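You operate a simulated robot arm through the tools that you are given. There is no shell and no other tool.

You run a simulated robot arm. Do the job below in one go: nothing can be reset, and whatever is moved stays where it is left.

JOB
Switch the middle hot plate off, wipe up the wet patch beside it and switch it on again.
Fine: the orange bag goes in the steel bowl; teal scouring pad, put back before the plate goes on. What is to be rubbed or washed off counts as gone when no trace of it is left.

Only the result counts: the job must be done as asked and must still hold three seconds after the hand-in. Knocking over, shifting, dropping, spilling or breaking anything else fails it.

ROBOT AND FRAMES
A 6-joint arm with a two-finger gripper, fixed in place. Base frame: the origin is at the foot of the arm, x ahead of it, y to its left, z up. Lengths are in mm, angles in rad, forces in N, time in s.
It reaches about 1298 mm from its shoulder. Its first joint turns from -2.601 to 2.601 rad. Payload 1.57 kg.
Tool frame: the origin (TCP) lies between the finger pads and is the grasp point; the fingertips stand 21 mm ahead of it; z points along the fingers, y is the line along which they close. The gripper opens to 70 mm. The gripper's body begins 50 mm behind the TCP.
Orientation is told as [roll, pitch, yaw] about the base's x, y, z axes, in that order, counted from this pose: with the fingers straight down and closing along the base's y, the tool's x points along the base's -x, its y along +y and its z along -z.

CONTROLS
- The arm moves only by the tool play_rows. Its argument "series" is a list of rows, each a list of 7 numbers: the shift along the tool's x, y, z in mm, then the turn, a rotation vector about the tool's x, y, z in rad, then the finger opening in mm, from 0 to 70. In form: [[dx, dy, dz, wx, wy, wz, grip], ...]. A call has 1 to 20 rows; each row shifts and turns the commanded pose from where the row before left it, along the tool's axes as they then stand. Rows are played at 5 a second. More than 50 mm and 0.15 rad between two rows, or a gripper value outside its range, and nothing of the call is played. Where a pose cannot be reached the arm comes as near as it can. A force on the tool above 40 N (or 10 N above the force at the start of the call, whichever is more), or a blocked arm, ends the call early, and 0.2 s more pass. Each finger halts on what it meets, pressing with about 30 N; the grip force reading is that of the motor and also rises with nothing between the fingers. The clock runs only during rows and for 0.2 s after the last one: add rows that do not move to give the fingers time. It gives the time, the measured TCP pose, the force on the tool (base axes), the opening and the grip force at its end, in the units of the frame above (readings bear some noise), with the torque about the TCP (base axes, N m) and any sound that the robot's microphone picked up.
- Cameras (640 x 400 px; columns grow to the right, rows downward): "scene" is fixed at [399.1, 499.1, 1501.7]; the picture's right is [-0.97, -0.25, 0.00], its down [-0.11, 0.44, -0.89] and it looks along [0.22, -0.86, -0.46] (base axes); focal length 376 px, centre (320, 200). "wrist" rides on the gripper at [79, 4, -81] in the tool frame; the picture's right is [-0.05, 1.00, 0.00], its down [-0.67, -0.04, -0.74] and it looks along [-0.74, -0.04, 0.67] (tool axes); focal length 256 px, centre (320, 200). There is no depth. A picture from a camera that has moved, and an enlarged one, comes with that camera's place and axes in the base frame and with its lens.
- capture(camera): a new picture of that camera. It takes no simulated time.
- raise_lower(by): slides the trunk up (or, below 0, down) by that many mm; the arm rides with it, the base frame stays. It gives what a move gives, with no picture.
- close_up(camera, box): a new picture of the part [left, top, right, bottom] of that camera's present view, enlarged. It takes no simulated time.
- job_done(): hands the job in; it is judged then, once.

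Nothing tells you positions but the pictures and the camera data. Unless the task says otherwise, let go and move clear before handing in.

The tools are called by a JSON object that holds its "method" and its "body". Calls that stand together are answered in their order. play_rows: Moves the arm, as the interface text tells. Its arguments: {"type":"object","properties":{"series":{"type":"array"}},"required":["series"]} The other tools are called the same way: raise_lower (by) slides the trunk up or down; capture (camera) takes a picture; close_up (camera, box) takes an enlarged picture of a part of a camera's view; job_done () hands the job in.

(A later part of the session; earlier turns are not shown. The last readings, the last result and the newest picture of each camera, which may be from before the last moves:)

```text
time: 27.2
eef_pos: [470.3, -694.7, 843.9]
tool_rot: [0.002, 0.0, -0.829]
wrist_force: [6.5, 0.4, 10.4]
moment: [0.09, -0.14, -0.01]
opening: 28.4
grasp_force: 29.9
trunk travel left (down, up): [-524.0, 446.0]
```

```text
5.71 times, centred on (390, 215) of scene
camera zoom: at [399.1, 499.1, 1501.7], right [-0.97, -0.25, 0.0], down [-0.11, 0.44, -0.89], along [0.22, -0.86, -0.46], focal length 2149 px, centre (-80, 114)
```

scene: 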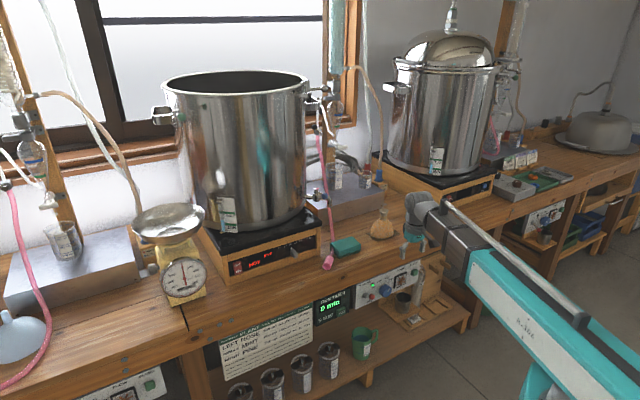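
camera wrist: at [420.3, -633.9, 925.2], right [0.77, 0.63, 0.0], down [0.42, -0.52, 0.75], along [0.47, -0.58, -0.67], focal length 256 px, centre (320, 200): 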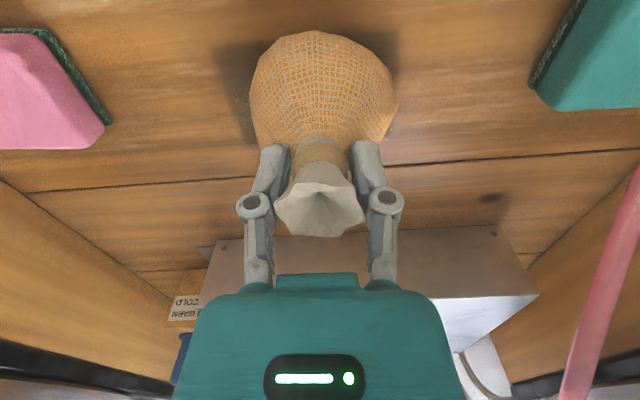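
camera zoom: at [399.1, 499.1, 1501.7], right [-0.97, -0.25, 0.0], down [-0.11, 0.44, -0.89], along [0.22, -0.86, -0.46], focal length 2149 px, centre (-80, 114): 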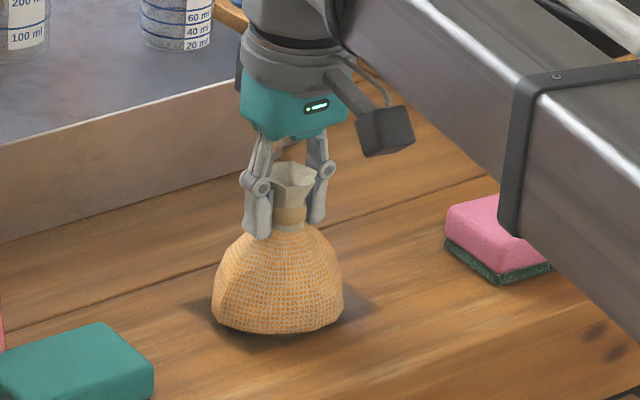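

The fingers hold the tie at 28 mm opening. I'll lift 30 mm and check the bag comes along.

{"method": "raise_lower", "body": {"by": 30}}

{"method": "capture", "body": {"camera": "wrist"}}

{"method": "close_up", "body": {"camera": "scene", "box": [340, 180, 440, 250]}}

```text
time: 27.9
eef_pos: [470.3, -695.7, 872.0]
tool_rot: [0.0, 0.0, -0.832]
wrist_force: [0.5, -0.3, -2.4]
moment: [0.04, 0.02, 0.0]
opening: 22.2
grasp_force: 29.8
trunk travel left (down, up): [-554.0, 416.0]
```

```text
taken
camera wrist: at [420.0, -634.8, 954.4], right [0.77, 0.63, 0.0], down [0.42, -0.52, 0.74], along [0.47, -0.58, -0.67], focal length 256 px, centre (320, 200)
```

wrist: 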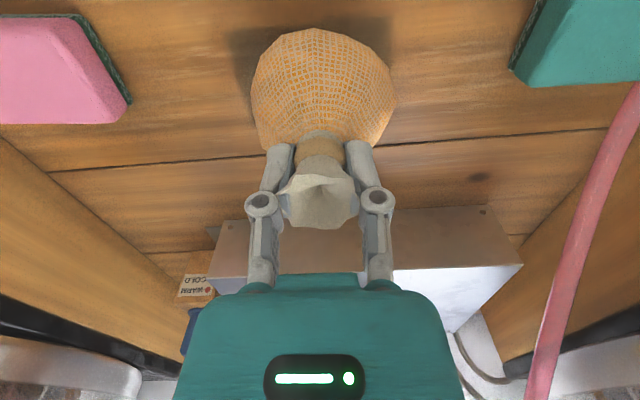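

```text
5.71 times, centred on (390, 215) of scene
camera zoom: at [399.1, 499.1, 1501.7], right [-0.97, -0.25, 0.0], down [-0.11, 0.44, -0.89], along [0.22, -0.86, -0.46], focal length 2149 px, centre (-80, 114)
```

zoom: 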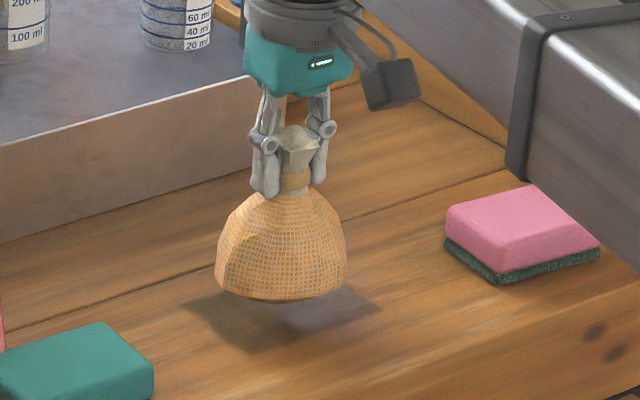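

The bag is hanging from the gripper and the dark wet patch shows below it. I'll lift it higher, pull back in front of the bench and carry it along to the bowl's side.

{"method": "raise_lower", "body": {"by": 258}}

{"method": "play_rows", "body": {"series": [[30, 0, 0, 0, 0, 0, 5], [40, 0, 0, 0, 0, 0, 5], [40, 0, 0, 0, 0, 0, 5], [40, 0, 0, 0, 0, 0, 5], [30, 0, 0, 0, 0, 0, 5]]}}

{"method": "capture", "body": {"camera": "wrist"}}

{"method": "capture", "body": {"camera": "scene"}}

```text
time: 30.6
eef_pos: [469.1, -695.5, 1130.5]
tool_rot: [0.001, 0.0, -0.829]
wrist_force: [-0.3, 0.0, -3.8]
moment: [0.02, 0.02, -0.01]
opening: 22.2
grasp_force: 30.0
trunk travel left (down, up): [-812.0, 158.0]
```

```text
time: 31.8
eef_pos: [347.4, -560.5, 1132.1]
tool_rot: [0.001, 0.001, -0.829]
wrist_force: [-0.4, -0.5, -2.0]
moment: [-0.02, -0.04, -0.02]
opening: 22.4
grasp_force: 29.8
trunk travel left (down, up): [-812.0, 158.0]
```

```text
taken
camera wrist: at [298.0, -500.6, 1212.7], right [0.77, 0.64, 0.0], down [0.42, -0.52, 0.74], along [0.47, -0.58, -0.67], focal length 256 px, centre (320, 200)
```

wrist: 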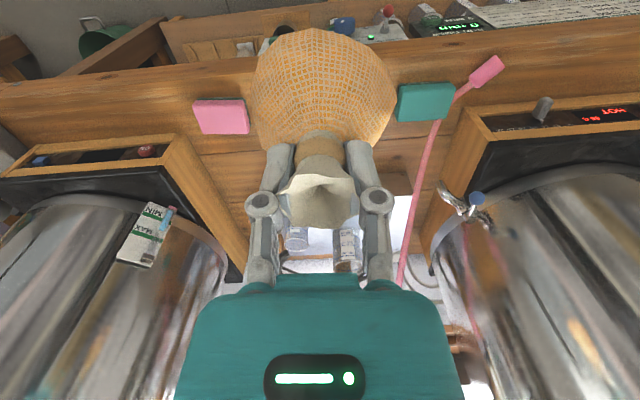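

```text
taken
```

scene: 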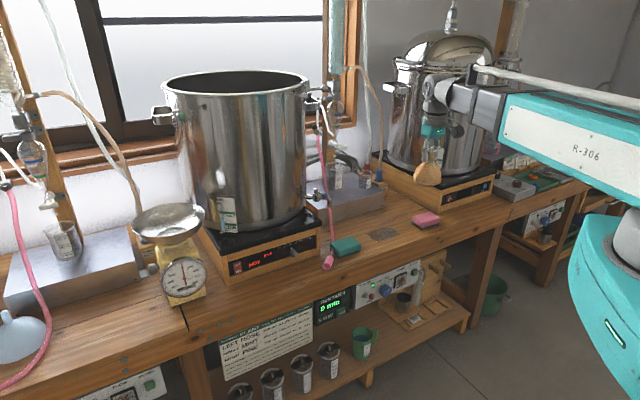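

The bag is clear and the bare wet patch is visible in the scene. I'll zoom on it now to measure it, then carry the bag along.

{"method": "close_up", "body": {"camera": "scene", "box": [340, 210, 430, 265]}}

{"method": "close_up", "body": {"camera": "scene", "box": [110, 190, 230, 270]}}

{"method": "play_rows", "body": {"series": [[0, 25, 0, 0, 0, 0, 5], [0, 44, 0, 0, 0, 0, 5], [0, 44, 0, 0, 0, 0, 5], [0, 44, 0, 0, 0, 0, 5], [0, 44, 0, 0, 0, 0, 5], [0, 44, 0, 0, 0, 0, 5], [0, 44, 0, 0, 0, 0, 5], [0, 44, 0, 0, 0, 0, 5], [0, 44, 0, 0, 0, 0, 5], [0, 44, 0, 0, 0, 0, 5], [0, 44, 0, 0, 0, 0, 5], [0, 44, 0, 0, 0, 0, 5], [0, 44, 0, 0, 0, 0, 5], [0, 44, 0, 0, 0, 0, 5], [0, 44, 0, 0, 0, 0, 5], [0, 44, 0, 0, 0, 0, 5], [0, 20, 0, 0, 0, 0, 5]]}}

{"method": "capture", "body": {"camera": "wrist"}}

{"method": "capture", "body": {"camera": "scene"}}

```text
7.11 times, centred on (385, 238) of scene
camera zoom: at [399.1, 499.1, 1501.7], right [-0.97, -0.25, 0.0], down [-0.11, 0.44, -0.89], along [0.22, -0.86, -0.46], focal length 2674 px, centre (-142, -67)
```

zoom: 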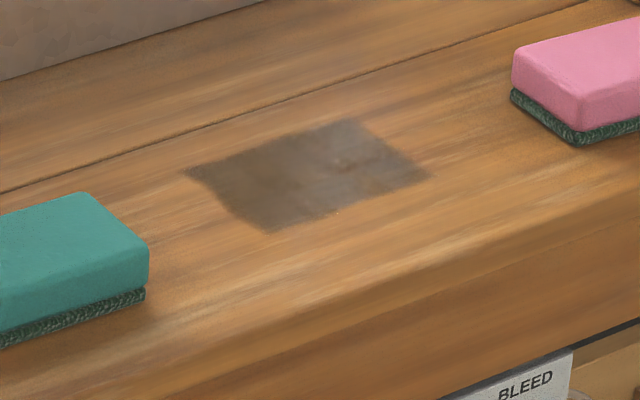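

```text
5.00 times, centred on (170, 230) of scene
camera zoom: at [399.1, 499.1, 1501.7], right [-0.97, -0.25, 0.0], down [-0.11, 0.44, -0.89], along [0.22, -0.86, -0.46], focal length 1880 px, centre (1070, 50)
```

zoom: 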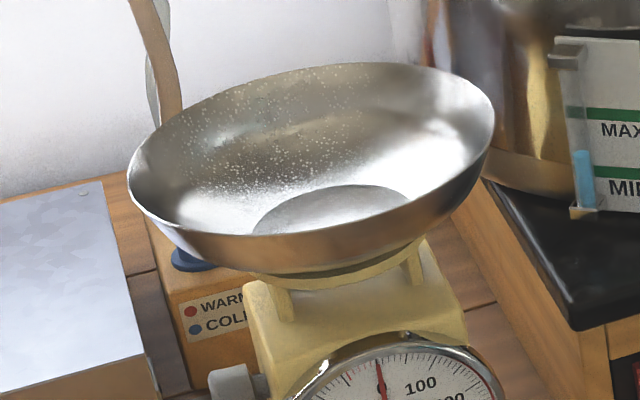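

```text
time: 35.4
eef_pos: [870.1, -85.7, 1130.0]
tool_rot: [-0.002, 0.0, -0.831]
wrist_force: [0.1, 0.3, -2.1]
moment: [0.03, 0.01, -0.03]
opening: 22.0
grasp_force: 29.8
trunk travel left (down, up): [-812.0, 158.0]
```

```text
taken
camera wrist: at [820.2, -25.9, 1212.2], right [0.77, 0.63, 0.0], down [0.42, -0.52, 0.74], along [0.47, -0.58, -0.67], focal length 256 px, centre (320, 200)
```

wrist: 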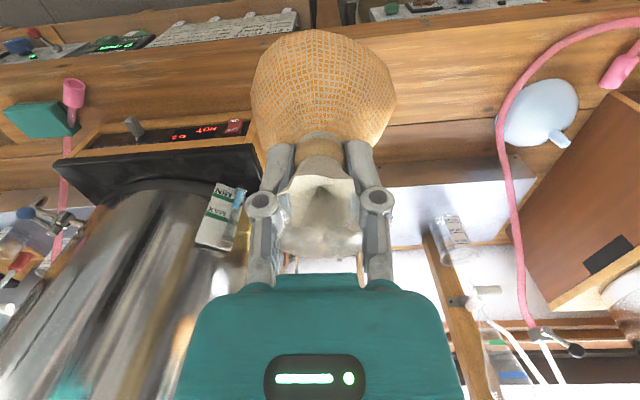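

```text
taken
```

scene: 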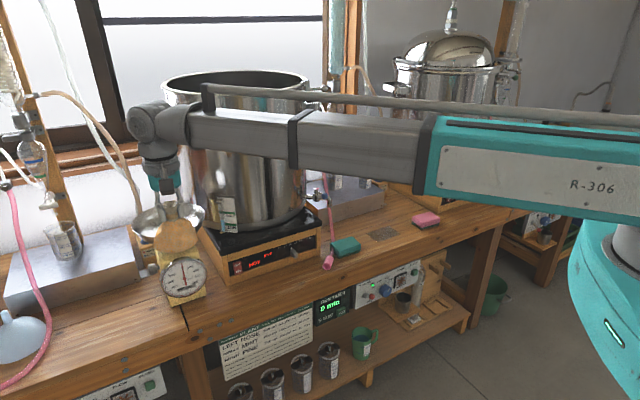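

The bag is now in front of the scale at u≈584, in line with the bowl (centre about (1000, -229), rim z≈997, inner bottom ≈953). I'll extend 194 mm over the bowl at the present height; the bag's bottom is at about z 1035.

{"method": "play_rows", "body": {"series": [[-25, 0, 0, 0, 0, 0, 5], [-40, 0, 0, 0, 0, 0, 5], [-40, 0, 0, 0, 0, 0, 5], [-40, 0, 0, 0, 0, 0, 5], [-30, 0, 0, 0, 0, 0, 5], [-19, 0, 0, 0, 0, 0, 5], [0, 0, 0, 0, 0, 0, 5]]}}

{"method": "capture", "body": {"camera": "wrist"}}

{"method": "close_up", "body": {"camera": "scene", "box": [80, 100, 280, 300]}}

```text
time: 37.0
eef_pos: [1000.2, -230.0, 1130.1]
tool_rot: [0.002, 0.0, -0.828]
wrist_force: [0.5, -0.7, -2.1]
moment: [0.03, 0.02, -0.02]
opening: 22.2
grasp_force: 30.2
trunk travel left (down, up): [-812.0, 158.0]
```

```text
taken
camera wrist: at [949.7, -169.0, 1212.3], right [0.77, 0.64, 0.0], down [0.42, -0.52, 0.74], along [0.47, -0.58, -0.67], focal length 256 px, centre (320, 200)
```

wrist: 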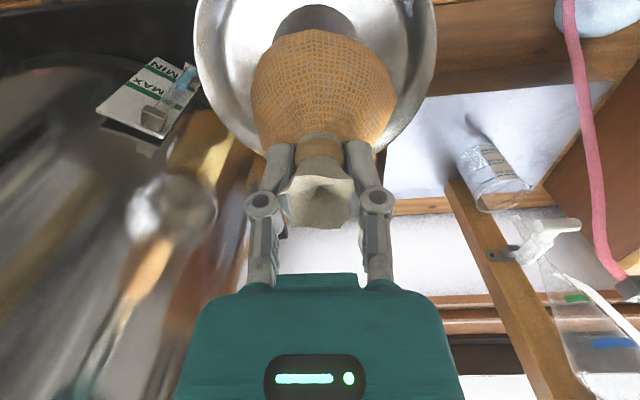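

```text
2.00 times, centred on (180, 200) of scene
camera zoom: at [399.1, 499.1, 1501.7], right [-0.97, -0.25, 0.0], down [-0.11, 0.44, -0.89], along [0.22, -0.86, -0.46], focal length 752 px, centre (600, 200)
```

zoom: 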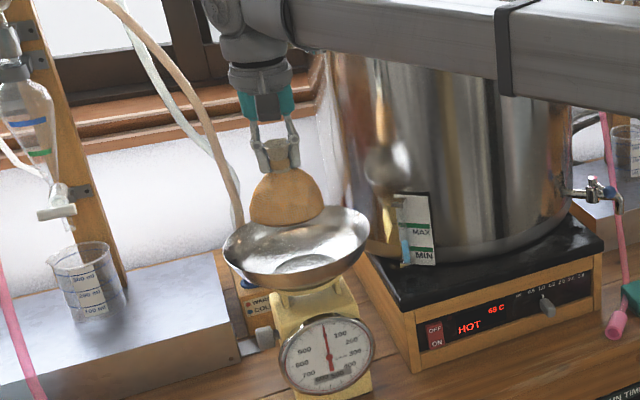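

The bag hangs centred over the bowl. I'll lower it 60 mm, then feel for contact in small steps.

{"method": "raise_lower", "body": {"by": -60}}

{"method": "close_up", "body": {"camera": "scene", "box": [80, 130, 280, 300]}}

{"method": "raise_lower", "body": {"by": -8}}

```text
time: 38.0
eef_pos: [999.8, -229.6, 1070.0]
tool_rot: [0.0, -0.001, -0.828]
wrist_force: [0.6, -0.7, -2.5]
moment: [0.04, 0.05, 0.0]
opening: 22.2
grasp_force: 29.9
trunk travel left (down, up): [-752.0, 218.0]
```

```text
2.35 times, centred on (180, 215) of scene
camera zoom: at [399.1, 499.1, 1501.7], right [-0.97, -0.25, 0.0], down [-0.11, 0.44, -0.89], along [0.22, -0.86, -0.46], focal length 885 px, centre (649, 165)
```

zoom: 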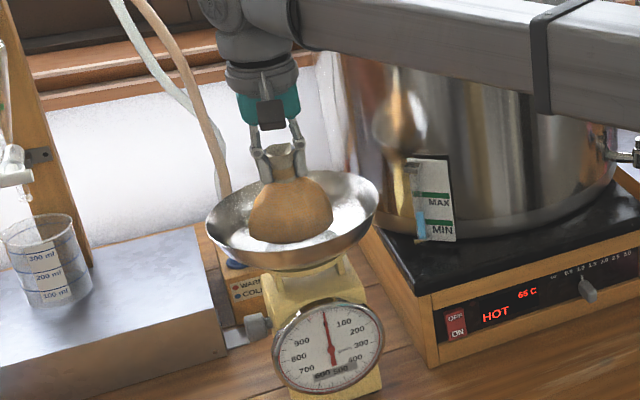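

```text
time: 38.6
eef_pos: [999.6, -228.9, 1063.0]
tool_rot: [0.003, 0.0, -0.829]
wrist_force: [-0.2, 0.1, -1.2]
moment: [0.0, -0.02, 0.01]
opening: 21.8
grasp_force: 29.8
trunk travel left (down, up): [-744.0, 226.0]
```

The bag sits inside the rim, centred. I'll keep lowering in 4 mm steps until it takes its weight.

{"method": "raise_lower", "body": {"by": -4}}

{"method": "raise_lower", "body": {"by": -4}}

{"method": "close_up", "body": {"camera": "scene", "box": [110, 160, 240, 310]}}

```text
time: 39.1
eef_pos: [1000.4, -228.9, 1058.2]
tool_rot: [0.0, 0.001, -0.83]
wrist_force: [-0.6, 0.3, -1.4]
moment: [0.01, 0.03, -0.01]
opening: 22.1
grasp_force: 30.2
trunk travel left (down, up): [-740.0, 230.0]
```

```text
time: 39.6
eef_pos: [999.9, -228.4, 1055.5]
tool_rot: [0.0, 0.0, -0.83]
wrist_force: [-0.1, -0.4, -2.0]
moment: [0.04, -0.02, 0.0]
opening: 22.1
grasp_force: 29.7
trunk travel left (down, up): [-736.0, 234.0]
```

```text
2.67 times, centred on (175, 235) of scene
camera zoom: at [399.1, 499.1, 1501.7], right [-0.97, -0.25, 0.0], down [-0.11, 0.44, -0.89], along [0.22, -0.86, -0.46], focal length 1003 px, centre (707, 107)
```

zoom: 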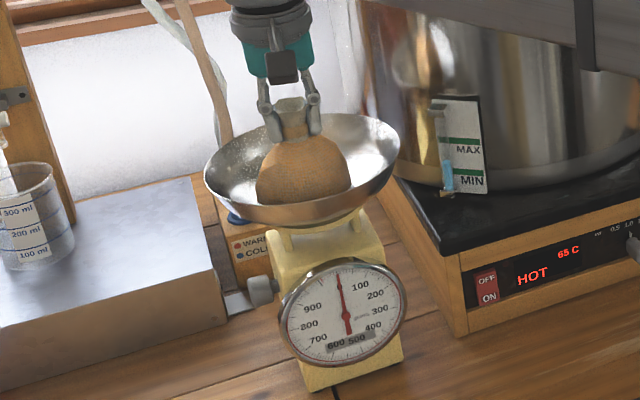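

The scale's needle is still at zero, so the bag isn't touching yet. I'll go on down.

{"method": "raise_lower", "body": {"by": -4}}

{"method": "raise_lower", "body": {"by": -3}}

{"method": "close_up", "body": {"camera": "scene", "box": [110, 160, 240, 310]}}

```text
time: 40.2
eef_pos: [1000.7, -229.4, 1050.3]
tool_rot: [-0.001, -0.001, -0.831]
wrist_force: [0.3, 0.2, -3.1]
moment: [0.01, -0.01, 0.04]
opening: 22.1
grasp_force: 30.5
trunk travel left (down, up): [-732.0, 238.0]
```

```text
time: 40.7
eef_pos: [1000.6, -229.6, 1047.1]
tool_rot: [0.0, 0.001, -0.83]
wrist_force: [0.2, 0.8, -2.2]
moment: [-0.02, -0.04, -0.01]
opening: 22.2
grasp_force: 29.9
trunk travel left (down, up): [-729.0, 241.0]
```

```text
2.67 times, centred on (175, 235) of scene
camera zoom: at [399.1, 499.1, 1501.7], right [-0.97, -0.25, 0.0], down [-0.11, 0.44, -0.89], along [0.22, -0.86, -0.46], focal length 1003 px, centre (707, 107)
```

zoom: 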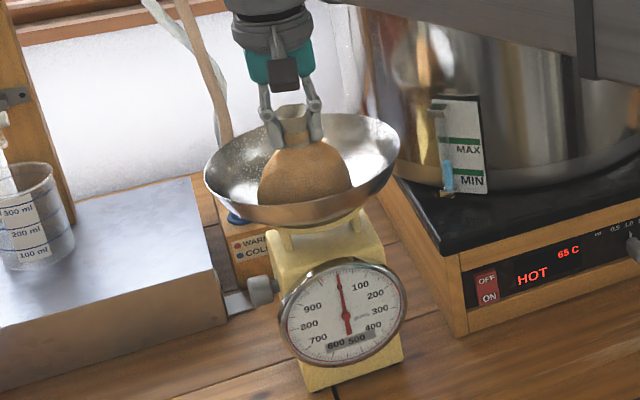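

Still no contact and the force is steady at the bag's weight. I'll carry on in 3 mm steps.

{"method": "raise_lower", "body": {"by": -3}}

{"method": "raise_lower", "body": {"by": -3}}

{"method": "close_up", "body": {"camera": "scene", "box": [110, 160, 240, 310]}}

```text
time: 41.2
eef_pos: [999.7, -229.6, 1044.6]
tool_rot: [0.0, -0.001, -0.829]
wrist_force: [0.0, -0.1, -2.4]
moment: [0.0, 0.0, -0.02]
opening: 22.0
grasp_force: 29.6
trunk travel left (down, up): [-726.0, 244.0]
```

```text
time: 41.7
eef_pos: [999.8, -230.0, 1041.1]
tool_rot: [-0.001, 0.0, -0.831]
wrist_force: [0.2, 0.1, -0.3]
moment: [-0.01, -0.01, -0.02]
opening: 22.2
grasp_force: 30.0
trunk travel left (down, up): [-723.0, 247.0]
```

```text
2.67 times, centred on (175, 235) of scene
camera zoom: at [399.1, 499.1, 1501.7], right [-0.97, -0.25, 0.0], down [-0.11, 0.44, -0.89], along [0.22, -0.86, -0.46], focal length 1003 px, centre (707, 107)
```

zoom: 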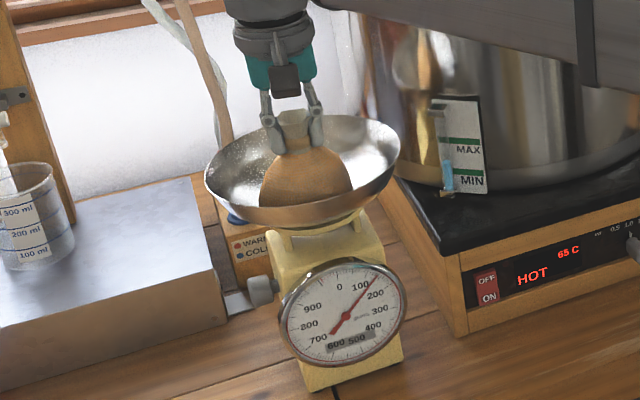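

The needle has swung to about 150 g and the tool force dropped to near zero, so the bag rests in the bowl. I'll lower 1 mm more and open the fingers gently.

{"method": "raise_lower", "body": {"by": -1}}

{"method": "play_rows", "body": {"series": [[0, 0, 0, 0, 0, 0, 24], [0, 0, 0, 0, 0, 0, 30], [0, 0, 0, 0, 0, 0, 45], [0, 0, 0, 0, 0, 0, 60], [0, 0, 0, 0, 0, 0, 64]]}}

{"method": "capture", "body": {"camera": "wrist"}}

{"method": "close_up", "body": {"camera": "scene", "box": [110, 160, 240, 310]}}

```text
time: 42.2
eef_pos: [1000.0, -230.0, 1040.1]
tool_rot: [0.001, -0.001, -0.831]
wrist_force: [0.8, -1.2, 0.3]
moment: [-0.03, -0.01, -0.03]
opening: 21.9
grasp_force: 30.1
trunk travel left (down, up): [-722.0, 248.0]
```

```text
time: 43.4
eef_pos: [1000.5, -229.8, 1040.8]
tool_rot: [0.001, 0.0, -0.83]
wrist_force: [-0.7, 0.3, -0.9]
moment: [-0.01, 0.04, 0.0]
opening: 64.0
grasp_force: 0.1
trunk travel left (down, up): [-722.0, 248.0]
```

```text
taken
camera wrist: at [949.6, -168.9, 1122.4], right [0.77, 0.63, 0.0], down [0.42, -0.52, 0.74], along [0.47, -0.58, -0.67], focal length 256 px, centre (320, 200)
```

wrist: 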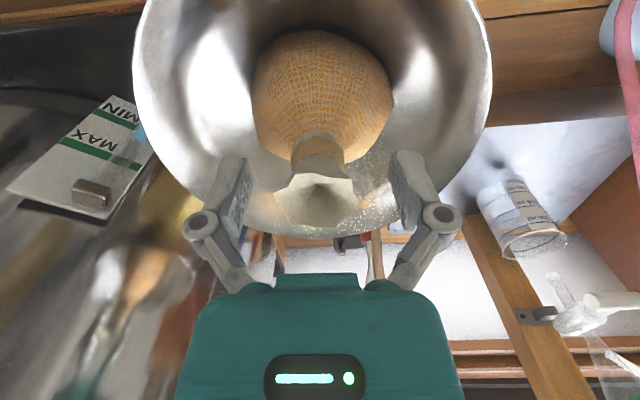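

```text
2.67 times, centred on (175, 235) of scene
camera zoom: at [399.1, 499.1, 1501.7], right [-0.97, -0.25, 0.0], down [-0.11, 0.44, -0.89], along [0.22, -0.86, -0.46], focal length 1003 px, centre (707, 107)
```

zoom: 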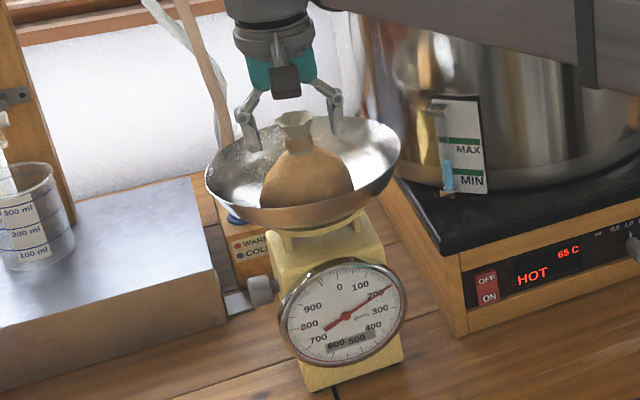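

The bag stands in the bowl (scale reads about 220 g) and the fingers are free. I'll rise straight up, pull back and look at it once more.

{"method": "raise_lower", "body": {"by": 100}}

{"method": "play_rows", "body": {"series": [[30, 0, 0, 0, 0, 0, 64], [45, 0, 0, 0, 0, 0, 64], [45, 0, 0, 0, 0, 0, 64], [45, 0, 0, 0, 0, 0, 64], [30, 0, 0, 0, 0, 0, 64]]}}

{"method": "capture", "body": {"camera": "wrist"}}

{"method": "capture", "body": {"camera": "scene"}}

```text
time: 44.8
eef_pos: [999.2, -229.2, 1140.6]
tool_rot: [0.001, 0.0, -0.829]
wrist_force: [0.2, -0.6, -0.1]
moment: [0.0, 0.01, 0.04]
opening: 64.0
grasp_force: 0.1
trunk travel left (down, up): [-822.0, 148.0]
```

```text
time: 46.0
eef_pos: [866.5, -85.0, 1141.3]
tool_rot: [0.0, -0.002, -0.829]
wrist_force: [-0.3, 0.6, 0.3]
moment: [0.0, -0.04, 0.0]
opening: 64.1
grasp_force: 0.0
trunk travel left (down, up): [-822.0, 148.0]
```

```text
taken
camera wrist: at [817.8, -24.1, 1222.7], right [0.77, 0.63, 0.0], down [0.42, -0.52, 0.74], along [0.47, -0.58, -0.67], focal length 256 px, centre (320, 200)
```

wrist: 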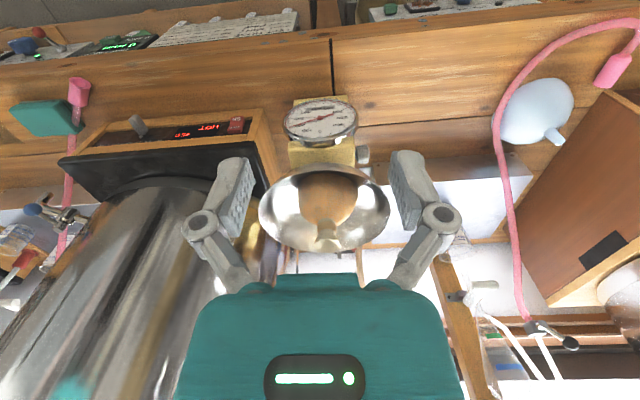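

```text
taken
```

scene: 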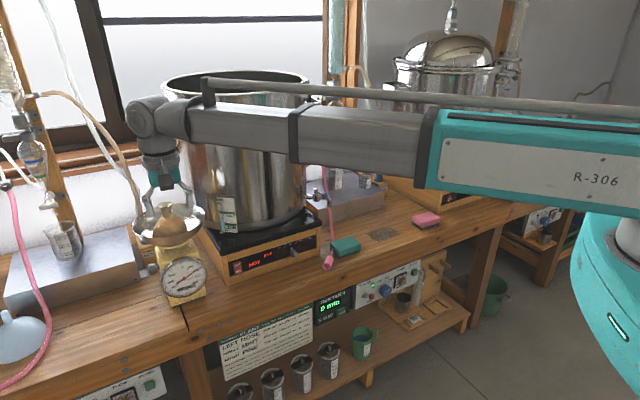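

The bag stands safely in the bowl, and the plate shows off and HOT. Next I go along the bench to the teal pad and lower for a closer look.

{"method": "play_rows", "body": {"series": [[0, -44, 0, 0, 0, 0, 70], [0, -44, 0, 0, 0, 0, 70], [0, -44, 0, 0, 0, 0, 70], [0, -44, 0, 0, 0, 0, 70], [0, -44, 0, 0, 0, 0, 70], [0, -44, 0, 0, 0, 0, 70], [0, -44, 0, 0, 0, 0, 70], [0, -44, 0, 0, 0, 0, 70], [0, -44, 0, 0, 0, 0, 70], [0, -44, 0, 0, 0, 0, 70], [0, -44, 0, 0, 0, 0, 70], [0, -44, 0, 0, 0, 0, 70]]}}

{"method": "raise_lower", "body": {"by": -200}}

{"method": "capture", "body": {"camera": "wrist"}}

{"method": "close_up", "body": {"camera": "wrist", "box": [230, 80, 410, 240]}}

{"method": "close_up", "body": {"camera": "scene", "box": [110, 180, 240, 310]}}

```text
time: 48.6
eef_pos: [478.0, -442.9, 1141.0]
tool_rot: [0.001, 0.0, -0.83]
wrist_force: [-0.2, 0.4, 0.6]
moment: [0.02, -0.01, 0.0]
opening: 70.1
grasp_force: 0.1
trunk travel left (down, up): [-822.0, 148.0]
```

```text
time: 50.7
eef_pos: [478.1, -441.5, 941.6]
tool_rot: [0.0, 0.0, -0.829]
wrist_force: [0.1, -0.3, 0.0]
moment: [0.01, 0.02, -0.02]
opening: 70.1
grasp_force: 0.1
trunk travel left (down, up): [-622.0, 348.0]
```

```text
taken
camera wrist: at [428.3, -381.8, 1022.6], right [0.77, 0.63, 0.0], down [0.42, -0.52, 0.74], along [0.47, -0.58, -0.67], focal length 256 px, centre (320, 200)
```

wrist: 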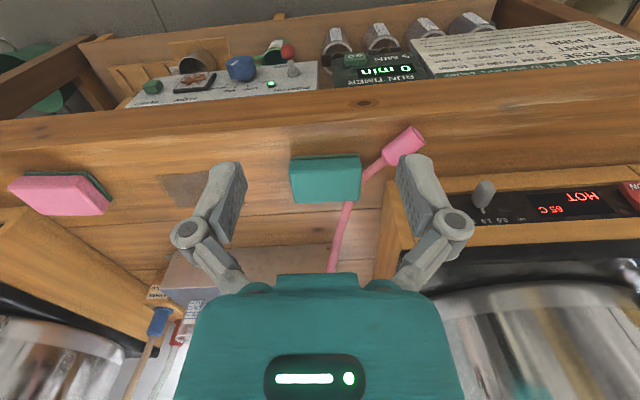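

```text
2.50 times, centred on (320, 160) of wrist
camera zoom: at [428.3, -381.8, 1022.6], right [0.77, 0.63, 0.0], down [0.42, -0.52, 0.74], along [0.47, -0.58, -0.67], focal length 640 px, centre (320, 300)
```

zoom: 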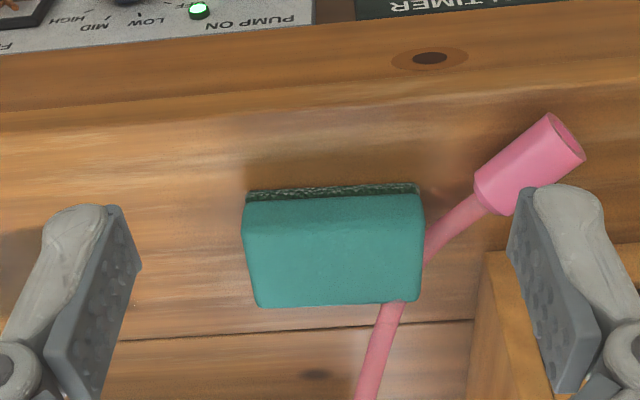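

```text
3.08 times, centred on (175, 245) of scene
camera zoom: at [399.1, 499.1, 1501.7], right [-0.97, -0.25, 0.0], down [-0.11, 0.44, -0.89], along [0.22, -0.86, -0.46], focal length 1157 px, centre (766, 62)
```

zoom: 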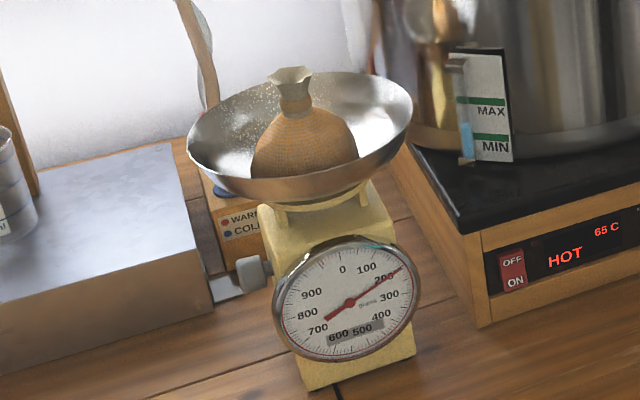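

The bag is steady in the bowl. The pad measures about 88 × 62 mm with its long side along the bench, so I must turn the gripper 90° to grip it across the short side. I'll turn with the camera on the side away from the hose.

{"method": "play_rows", "body": {"series": [[0, 0, 0, 0, 0, -0.143, 70], [0, 0, 0, 0, 0, -0.143, 70], [0, 0, 0, 0, 0, -0.143, 70], [0, 0, 0, 0, 0, -0.143, 70], [0, 0, 0, 0, 0, -0.143, 70], [0, 0, 0, 0, 0, -0.143, 70], [0, 0, 0, 0, 0, -0.143, 70], [0, 0, 0, 0, 0, -0.143, 70], [0, 0, 0, 0, 0, -0.143, 70], [0, 0, 0, 0, 0, -0.143, 70], [0, 0, 0, 0, 0, -0.141, 70]]}}

{"method": "capture", "body": {"camera": "wrist"}}

{"method": "capture", "body": {"camera": "scene"}}

```text
time: 53.1
eef_pos: [478.8, -442.5, 941.5]
tool_rot: [0.0, 0.001, 0.744]
wrist_force: [-0.2, 0.6, 0.1]
moment: [0.0, -0.01, -0.01]
opening: 70.1
grasp_force: 0.2
trunk travel left (down, up): [-622.0, 348.0]
```

```text
taken
camera wrist: at [417.5, -494.0, 1022.5], right [-0.64, 0.77, 0.0], down [0.51, 0.42, 0.74], along [0.57, 0.47, -0.67], focal length 256 px, centre (320, 200)
```

wrist: 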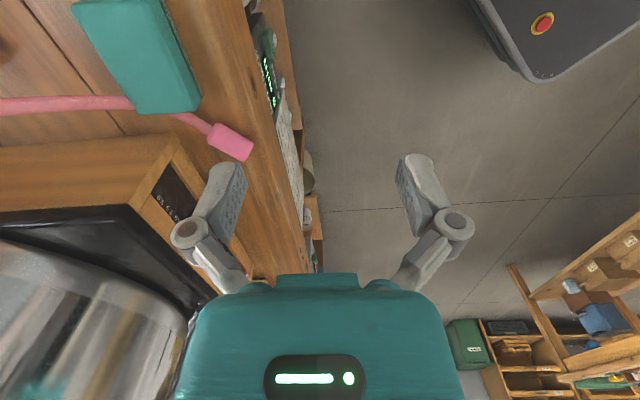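

```text
taken
```

scene: 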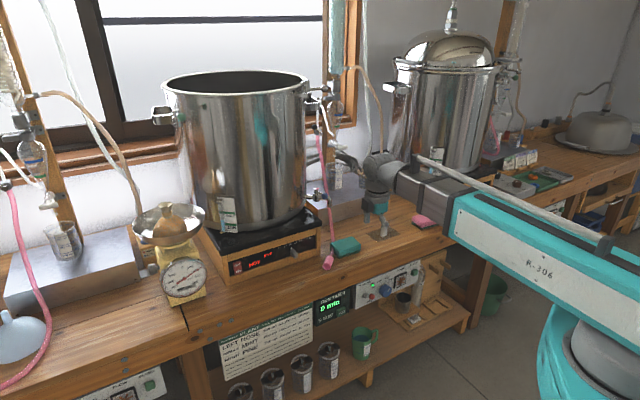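

The gripper is turned; tool y now points across the bench. I'll extend over the pad at z≈941 (well above it) and look at how it lines up between the fingers.

{"method": "play_rows", "body": {"series": [[3.8, -41.5, 0, 0, 0, 0, 70], [3.8, -41.5, 0, 0, 0, 0, 70], [3.8, -41.5, 0, 0, 0, 0, 70], [3.8, -41.5, 0, 0, 0, 0, 70], [0, 0, 0, 0, 0, 0, 70]]}}

{"method": "capture", "body": {"camera": "wrist"}}

{"method": "close_up", "body": {"camera": "scene", "box": [290, 160, 410, 280]}}

```text
time: 54.3
eef_pos: [579.1, -576.8, 940.7]
tool_rot: [0.0, 0.001, 0.74]
wrist_force: [-0.7, 0.5, 0.2]
moment: [0.03, -0.01, -0.04]
opening: 70.0
grasp_force: 0.1
trunk travel left (down, up): [-622.0, 348.0]
```

```text
taken
camera wrist: at [518.1, -627.6, 1022.3], right [-0.63, 0.77, 0.0], down [0.52, 0.42, 0.74], along [0.58, 0.47, -0.67], focal length 256 px, centre (320, 200)
```

wrist: 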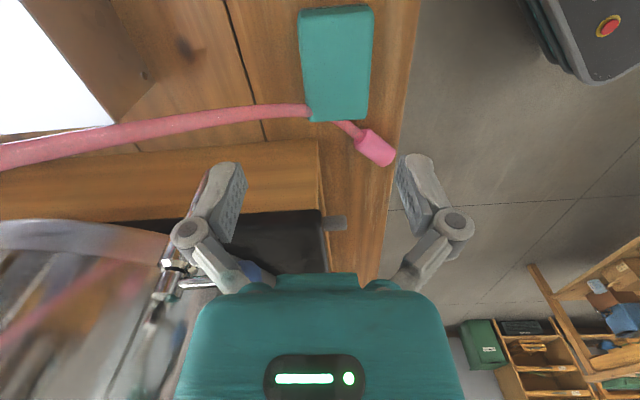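

```text
3.33 times, centred on (350, 220) of scene
camera zoom: at [399.1, 499.1, 1501.7], right [-0.97, -0.25, 0.0], down [-0.11, 0.44, -0.89], along [0.22, -0.86, -0.46], focal length 1254 px, centre (220, 133)
```

zoom: 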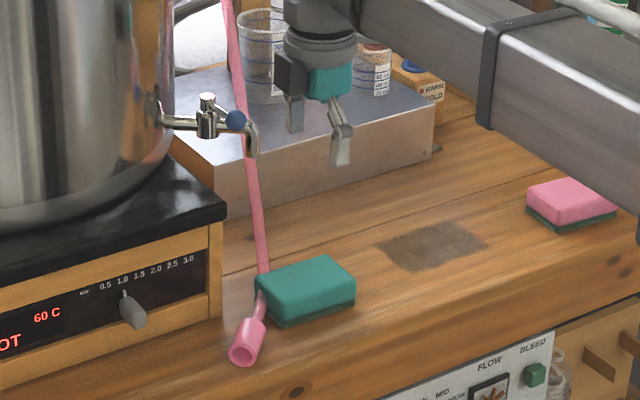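

The pad appears slightly toward the robot's side of the finger centreline. I'll zoom to measure the sideways offset.

{"method": "close_up", "body": {"camera": "wrist", "box": [240, 0, 440, 125]}}

```text
3.20 times, centred on (340, 62) of wrist
camera zoom: at [518.1, -627.6, 1022.3], right [-0.63, 0.77, 0.0], down [0.52, 0.42, 0.74], along [0.58, 0.47, -0.67], focal length 819 px, centre (256, 640)
```

zoom: 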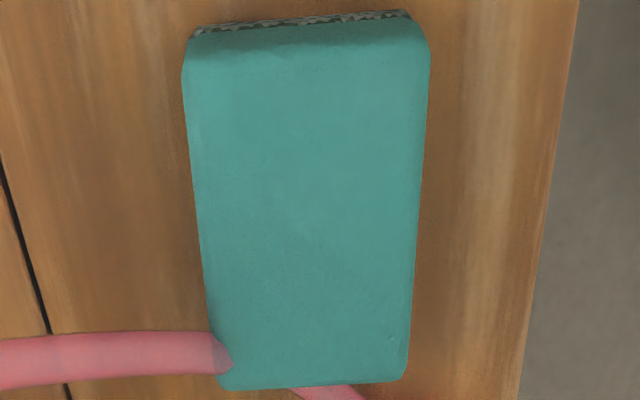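

The pad's centreline is about 15 mm toward the robot from the finger centre, and it's 63 mm wide and well aligned. I'll shift to match, then lower to z≈840 and re-measure.

{"method": "play_rows", "body": {"series": [[-5, 15, 0, 0, 0, 0, 70], [0, 0, 0, 0, 0, 0, 70]]}}

{"method": "raise_lower", "body": {"by": -100}}

{"method": "capture", "body": {"camera": "wrist"}}

{"method": "close_up", "body": {"camera": "wrist", "box": [220, 20, 420, 200]}}

{"method": "close_up", "body": {"camera": "scene", "box": [300, 190, 400, 275]}}

```text
time: 54.9
eef_pos: [572.2, -561.5, 942.4]
tool_rot: [0.0, 0.0, 0.739]
wrist_force: [-0.8, 0.4, 0.7]
moment: [-0.01, 0.0, -0.02]
opening: 70.2
grasp_force: 0.2
trunk travel left (down, up): [-622.0, 348.0]
```

```text
time: 56.3
eef_pos: [572.4, -561.7, 842.1]
tool_rot: [0.0, 0.002, 0.742]
wrist_force: [0.5, 0.0, -0.4]
moment: [0.0, 0.0, -0.01]
opening: 69.9
grasp_force: 0.1
trunk travel left (down, up): [-522.0, 448.0]
```

```text
taken
camera wrist: at [511.3, -612.4, 922.6], right [-0.63, 0.77, 0.0], down [0.52, 0.42, 0.74], along [0.58, 0.47, -0.67], focal length 256 px, centre (320, 200)
```

wrist: 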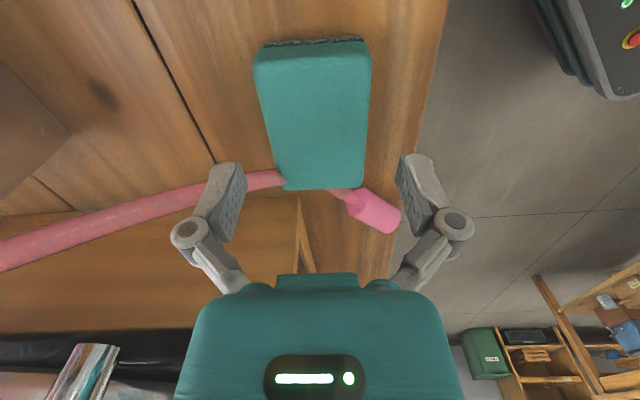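

```text
2.22 times, centred on (320, 110) of wrist
camera zoom: at [511.3, -612.4, 922.6], right [-0.63, 0.77, 0.0], down [0.52, 0.42, 0.74], along [0.58, 0.47, -0.67], focal length 569 px, centre (320, 400)
```

zoom: 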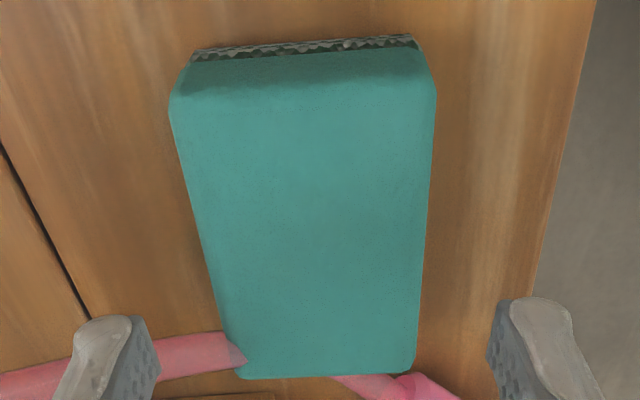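

```text
4.71 times, centred on (350, 232) of scene
camera zoom: at [399.1, 499.1, 1501.7], right [-0.97, -0.25, 0.0], down [-0.11, 0.44, -0.89], along [0.22, -0.86, -0.46], focal length 1770 px, centre (179, 47)
```

zoom: 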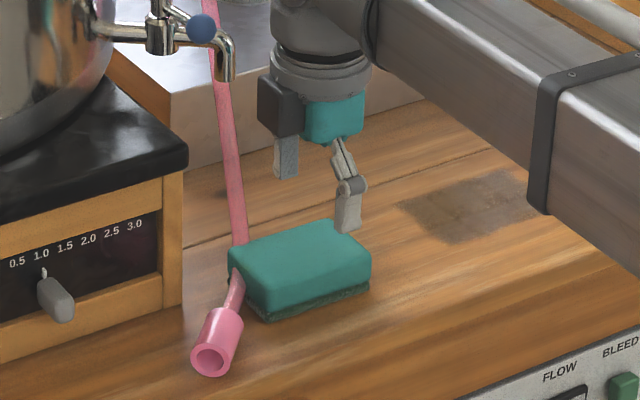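

Comparing the two views gives a pad width of 60 mm and top at z≈785, centred within 1–2 mm between the fingers. I'll lower so the fingertips straddle the pad's upper half and check forces.

{"method": "play_rows", "body": {"series": [[0, -1.3, 0, 0, 0, 0, 70], [0, 0, 0, 0, 0, 0, 70]]}}

{"method": "raise_lower", "body": {"by": -32}}

{"method": "capture", "body": {"camera": "wrist"}}

{"method": "close_up", "body": {"camera": "scene", "box": [300, 190, 400, 275]}}

```text
time: 56.9
eef_pos: [573.6, -562.8, 841.7]
tool_rot: [0.0, 0.001, 0.74]
wrist_force: [0.0, 0.0, 0.3]
moment: [-0.01, -0.01, 0.01]
opening: 70.2
grasp_force: 0.0
trunk travel left (down, up): [-522.0, 448.0]
```

```text
time: 57.6
eef_pos: [573.6, -562.2, 808.5]
tool_rot: [0.001, 0.0, 0.74]
wrist_force: [0.6, 0.6, -1.1]
moment: [0.01, 0.04, -0.02]
opening: 70.2
grasp_force: 0.1
trunk travel left (down, up): [-490.0, 480.0]
```

```text
taken
camera wrist: at [512.2, -613.5, 890.5], right [-0.63, 0.77, 0.0], down [0.52, 0.42, 0.74], along [0.58, 0.47, -0.67], focal length 256 px, centre (320, 200)
```

wrist: 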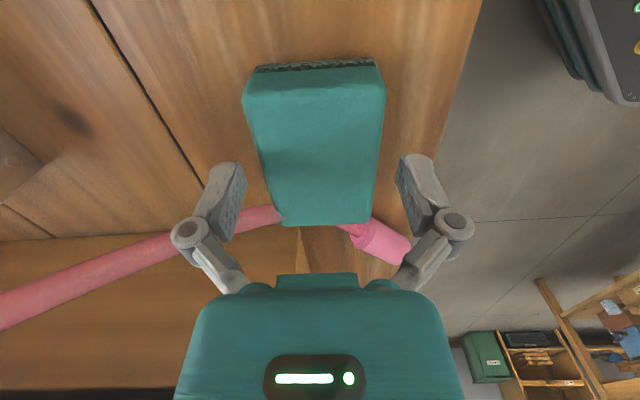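

```text
4.71 times, centred on (350, 232) of scene
camera zoom: at [399.1, 499.1, 1501.7], right [-0.97, -0.25, 0.0], down [-0.11, 0.44, -0.89], along [0.22, -0.86, -0.46], focal length 1770 px, centre (179, 47)
```

zoom: 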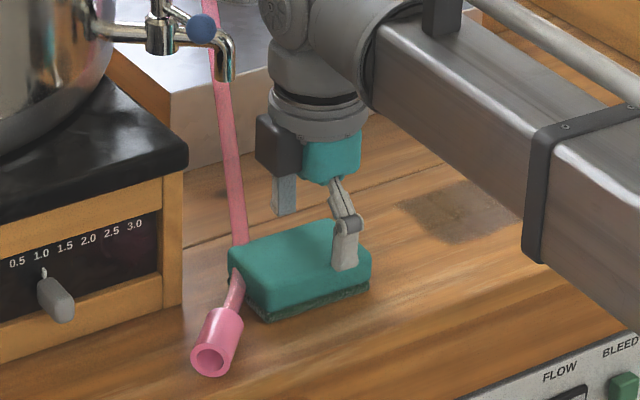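

Both fingers have clearance on each side of the pad. I'll continue down in steps, watching the force.

{"method": "raise_lower", "body": {"by": -12}}

{"method": "raise_lower", "body": {"by": -6}}

{"method": "capture", "body": {"camera": "wrist"}}

{"method": "close_up", "body": {"camera": "scene", "box": [300, 190, 400, 275]}}

```text
time: 58.2
eef_pos: [573.6, -563.4, 797.4]
tool_rot: [0.0, 0.002, 0.739]
wrist_force: [0.1, 0.2, -0.2]
moment: [0.0, -0.03, 0.01]
opening: 70.0
grasp_force: 0.1
trunk travel left (down, up): [-478.0, 492.0]
```

```text
time: 58.8
eef_pos: [572.6, -563.2, 792.8]
tool_rot: [-0.001, -0.002, 0.739]
wrist_force: [0.4, -0.1, -0.2]
moment: [0.03, -0.01, 0.03]
opening: 70.0
grasp_force: 0.0
trunk travel left (down, up): [-472.0, 498.0]
```

```text
taken
camera wrist: at [512.2, -613.5, 872.5], right [-0.63, 0.77, 0.0], down [0.52, 0.42, 0.74], along [0.58, 0.47, -0.67], focal length 256 px, centre (320, 200)
```

wrist: 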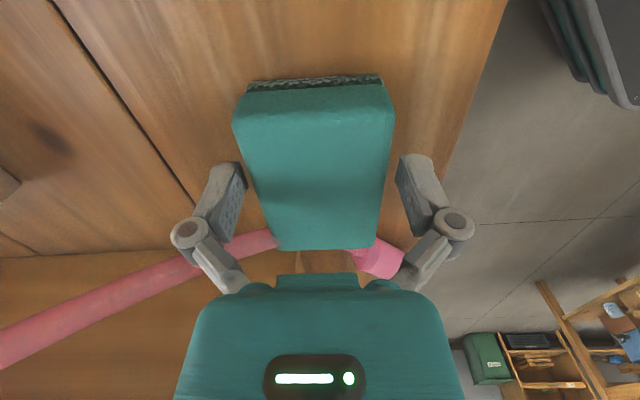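

```text
4.71 times, centred on (350, 232) of scene
camera zoom: at [399.1, 499.1, 1501.7], right [-0.97, -0.25, 0.0], down [-0.11, 0.44, -0.89], along [0.22, -0.86, -0.46], focal length 1770 px, centre (179, 47)
```

zoom: 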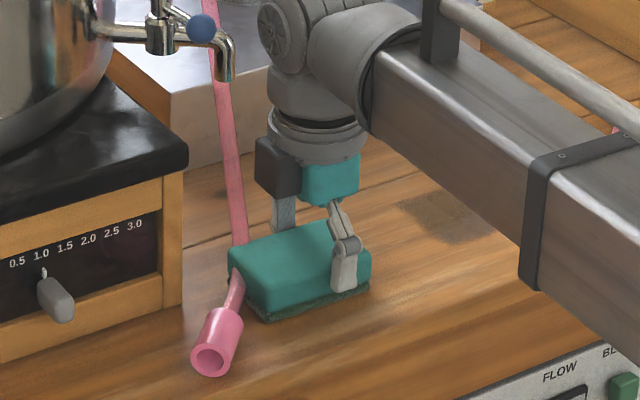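

The fingertips are about 9 mm above the bench, beside the pad. I'll go 4 mm lower and close on it.

{"method": "raise_lower", "body": {"by": -4}}

{"method": "play_rows", "body": {"series": [[0, 0, 0, 0, 0, 0, 62], [0, 0, 0, 0, 0, 0, 56], [0, 0, 0, 0, 0, 0, 50], [0, 0, 0, 0, 0, 0, 45], [0, 0, 0, 0, 0, 0, 45]]}}

{"method": "capture", "body": {"camera": "wrist"}}

{"method": "close_up", "body": {"camera": "scene", "box": [300, 190, 400, 275]}}

```text
time: 59.3
eef_pos: [573.6, -563.2, 785.9]
tool_rot: [0.0, 0.0, 0.74]
wrist_force: [-0.1, 0.5, 0.1]
moment: [0.0, 0.0, 0.02]
opening: 69.9
grasp_force: 0.2
trunk travel left (down, up): [-468.0, 502.0]
```

```text
time: 60.5
eef_pos: [573.7, -562.8, 787.9]
tool_rot: [0.001, 0.0, 0.738]
wrist_force: [0.1, -0.1, 5.8]
moment: [-0.04, -0.02, -0.02]
opening: 58.6
grasp_force: 29.8
trunk travel left (down, up): [-468.0, 502.0]
```

```text
taken
camera wrist: at [512.1, -613.4, 868.9], right [-0.63, 0.77, 0.0], down [0.52, 0.42, 0.74], along [0.58, 0.47, -0.67], focal length 256 px, centre (320, 200)
```

wrist: 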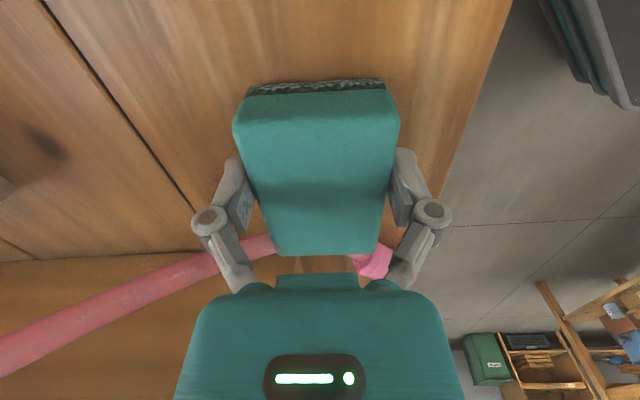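

```text
4.71 times, centred on (350, 232) of scene
camera zoom: at [399.1, 499.1, 1501.7], right [-0.97, -0.25, 0.0], down [-0.11, 0.44, -0.89], along [0.22, -0.86, -0.46], focal length 1770 px, centre (179, 47)
```

zoom: 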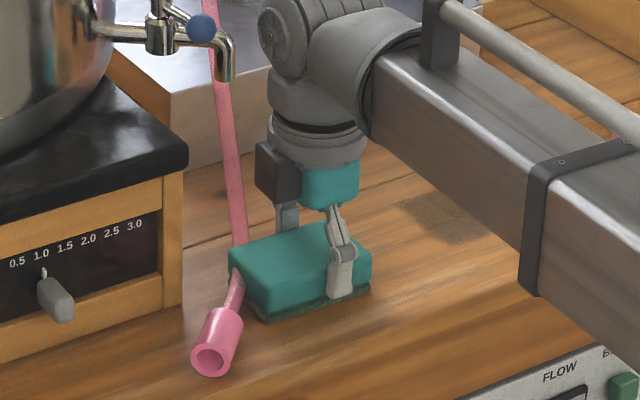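

The pad is held at 58.6 mm. I'll lift it 25 mm and check that the hose stays where it is.

{"method": "raise_lower", "body": {"by": 25}}

{"method": "capture", "body": {"camera": "wrist"}}

{"method": "close_up", "body": {"camera": "scene", "box": [300, 190, 400, 275]}}

```text
time: 61.2
eef_pos: [573.0, -562.5, 811.9]
tool_rot: [0.001, 0.0, 0.741]
wrist_force: [0.2, 0.4, -0.2]
moment: [-0.01, -0.03, 0.02]
opening: 58.6
grasp_force: 30.0
trunk travel left (down, up): [-493.0, 477.0]
```

```text
taken
camera wrist: at [512.3, -613.6, 893.5], right [-0.63, 0.77, 0.0], down [0.52, 0.42, 0.74], along [0.58, 0.47, -0.67], focal length 256 px, centre (320, 200)
```

wrist: 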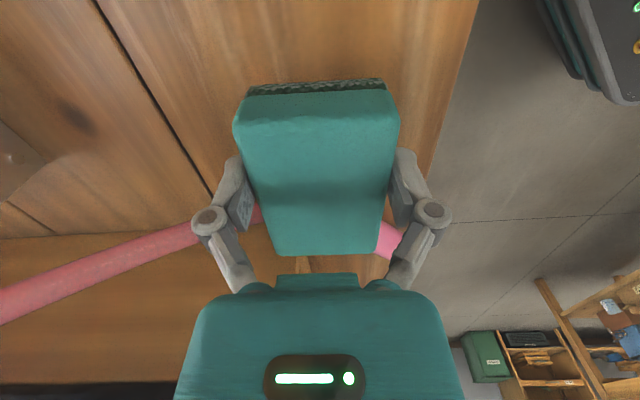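

```text
4.71 times, centred on (350, 232) of scene
camera zoom: at [399.1, 499.1, 1501.7], right [-0.97, -0.25, 0.0], down [-0.11, 0.44, -0.89], along [0.22, -0.86, -0.46], focal length 1770 px, centre (179, 47)
```

zoom: 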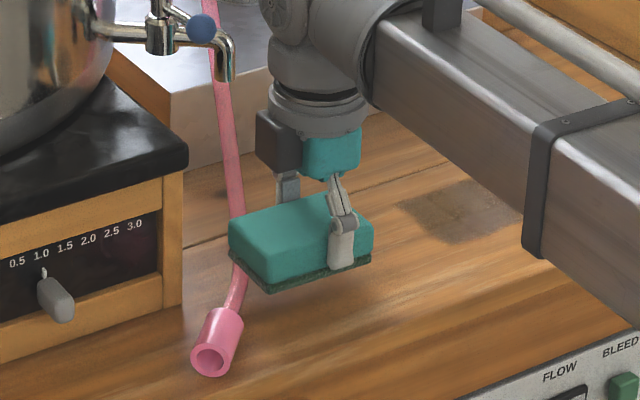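

The pad is up and the hose stayed put. The wet patch spans roughly u -183…-73 and w 798…865 in bench coordinates. I'll carry the pad over to its near-left edge at this height.

{"method": "play_rows", "body": {"series": [[36.2, -2.5, 0, 0, 0, 0, 45], [36.2, -2.5, 0, 0, 0, 0, 45], [36.2, -2.5, 0, 0, 0, 0, 45], [36.2, -2.5, 0, 0, 0, 0, 45], [0, 0, 0, 0, 0, 0, 45]]}}

{"method": "capture", "body": {"camera": "wrist"}}

{"method": "close_up", "body": {"camera": "scene", "box": [330, 170, 450, 265]}}

```text
time: 62.4
eef_pos: [473.8, -667.8, 811.8]
tool_rot: [-0.001, 0.0, 0.739]
wrist_force: [1.0, -0.4, -0.6]
moment: [-0.02, 0.02, -0.03]
opening: 58.5
grasp_force: 29.8
trunk travel left (down, up): [-493.0, 477.0]
```

```text
taken
camera wrist: at [411.5, -719.2, 893.5], right [-0.63, 0.77, 0.0], down [0.52, 0.42, 0.74], along [0.58, 0.47, -0.67], focal length 256 px, centre (320, 200)
```

wrist: 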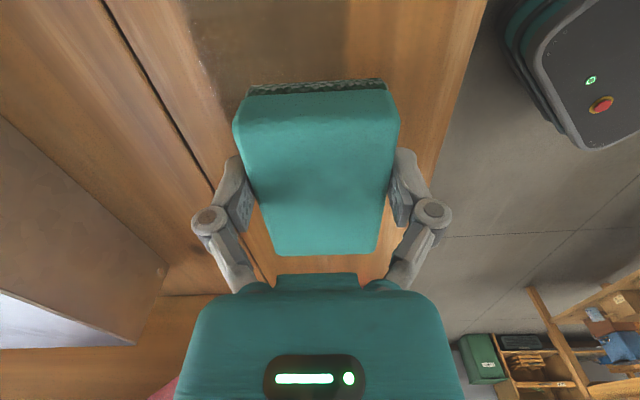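

```text
4.21 times, centred on (390, 218) of scene
camera zoom: at [399.1, 499.1, 1501.7], right [-0.97, -0.25, 0.0], down [-0.11, 0.44, -0.89], along [0.22, -0.86, -0.46], focal length 1583 px, centre (25, 126)
```

zoom: 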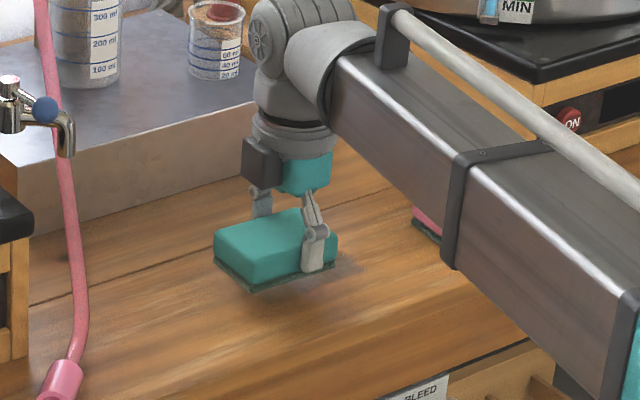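

The patch's visible edges agree with my estimate (w 797–868). I'll lower the pad onto the bench and press lightly.

{"method": "raise_lower", "body": {"by": -24}}

{"method": "raise_lower", "body": {"by": -2}}

```text
time: 63.1
eef_pos: [472.8, -668.9, 787.3]
tool_rot: [-0.001, 0.0, 0.74]
wrist_force: [0.1, -0.3, -0.2]
moment: [-0.02, 0.01, -0.02]
opening: 58.5
grasp_force: 30.2
trunk travel left (down, up): [-469.0, 501.0]
```

```text
time: 63.6
eef_pos: [473.8, -666.5, 786.9]
tool_rot: [-0.001, -0.001, 0.741]
wrist_force: [1.4, -2.9, 16.2]
moment: [-0.01, -0.06, -0.02]
opening: 58.3
grasp_force: 29.5
trunk travel left (down, up): [-467.0, 503.0]
```

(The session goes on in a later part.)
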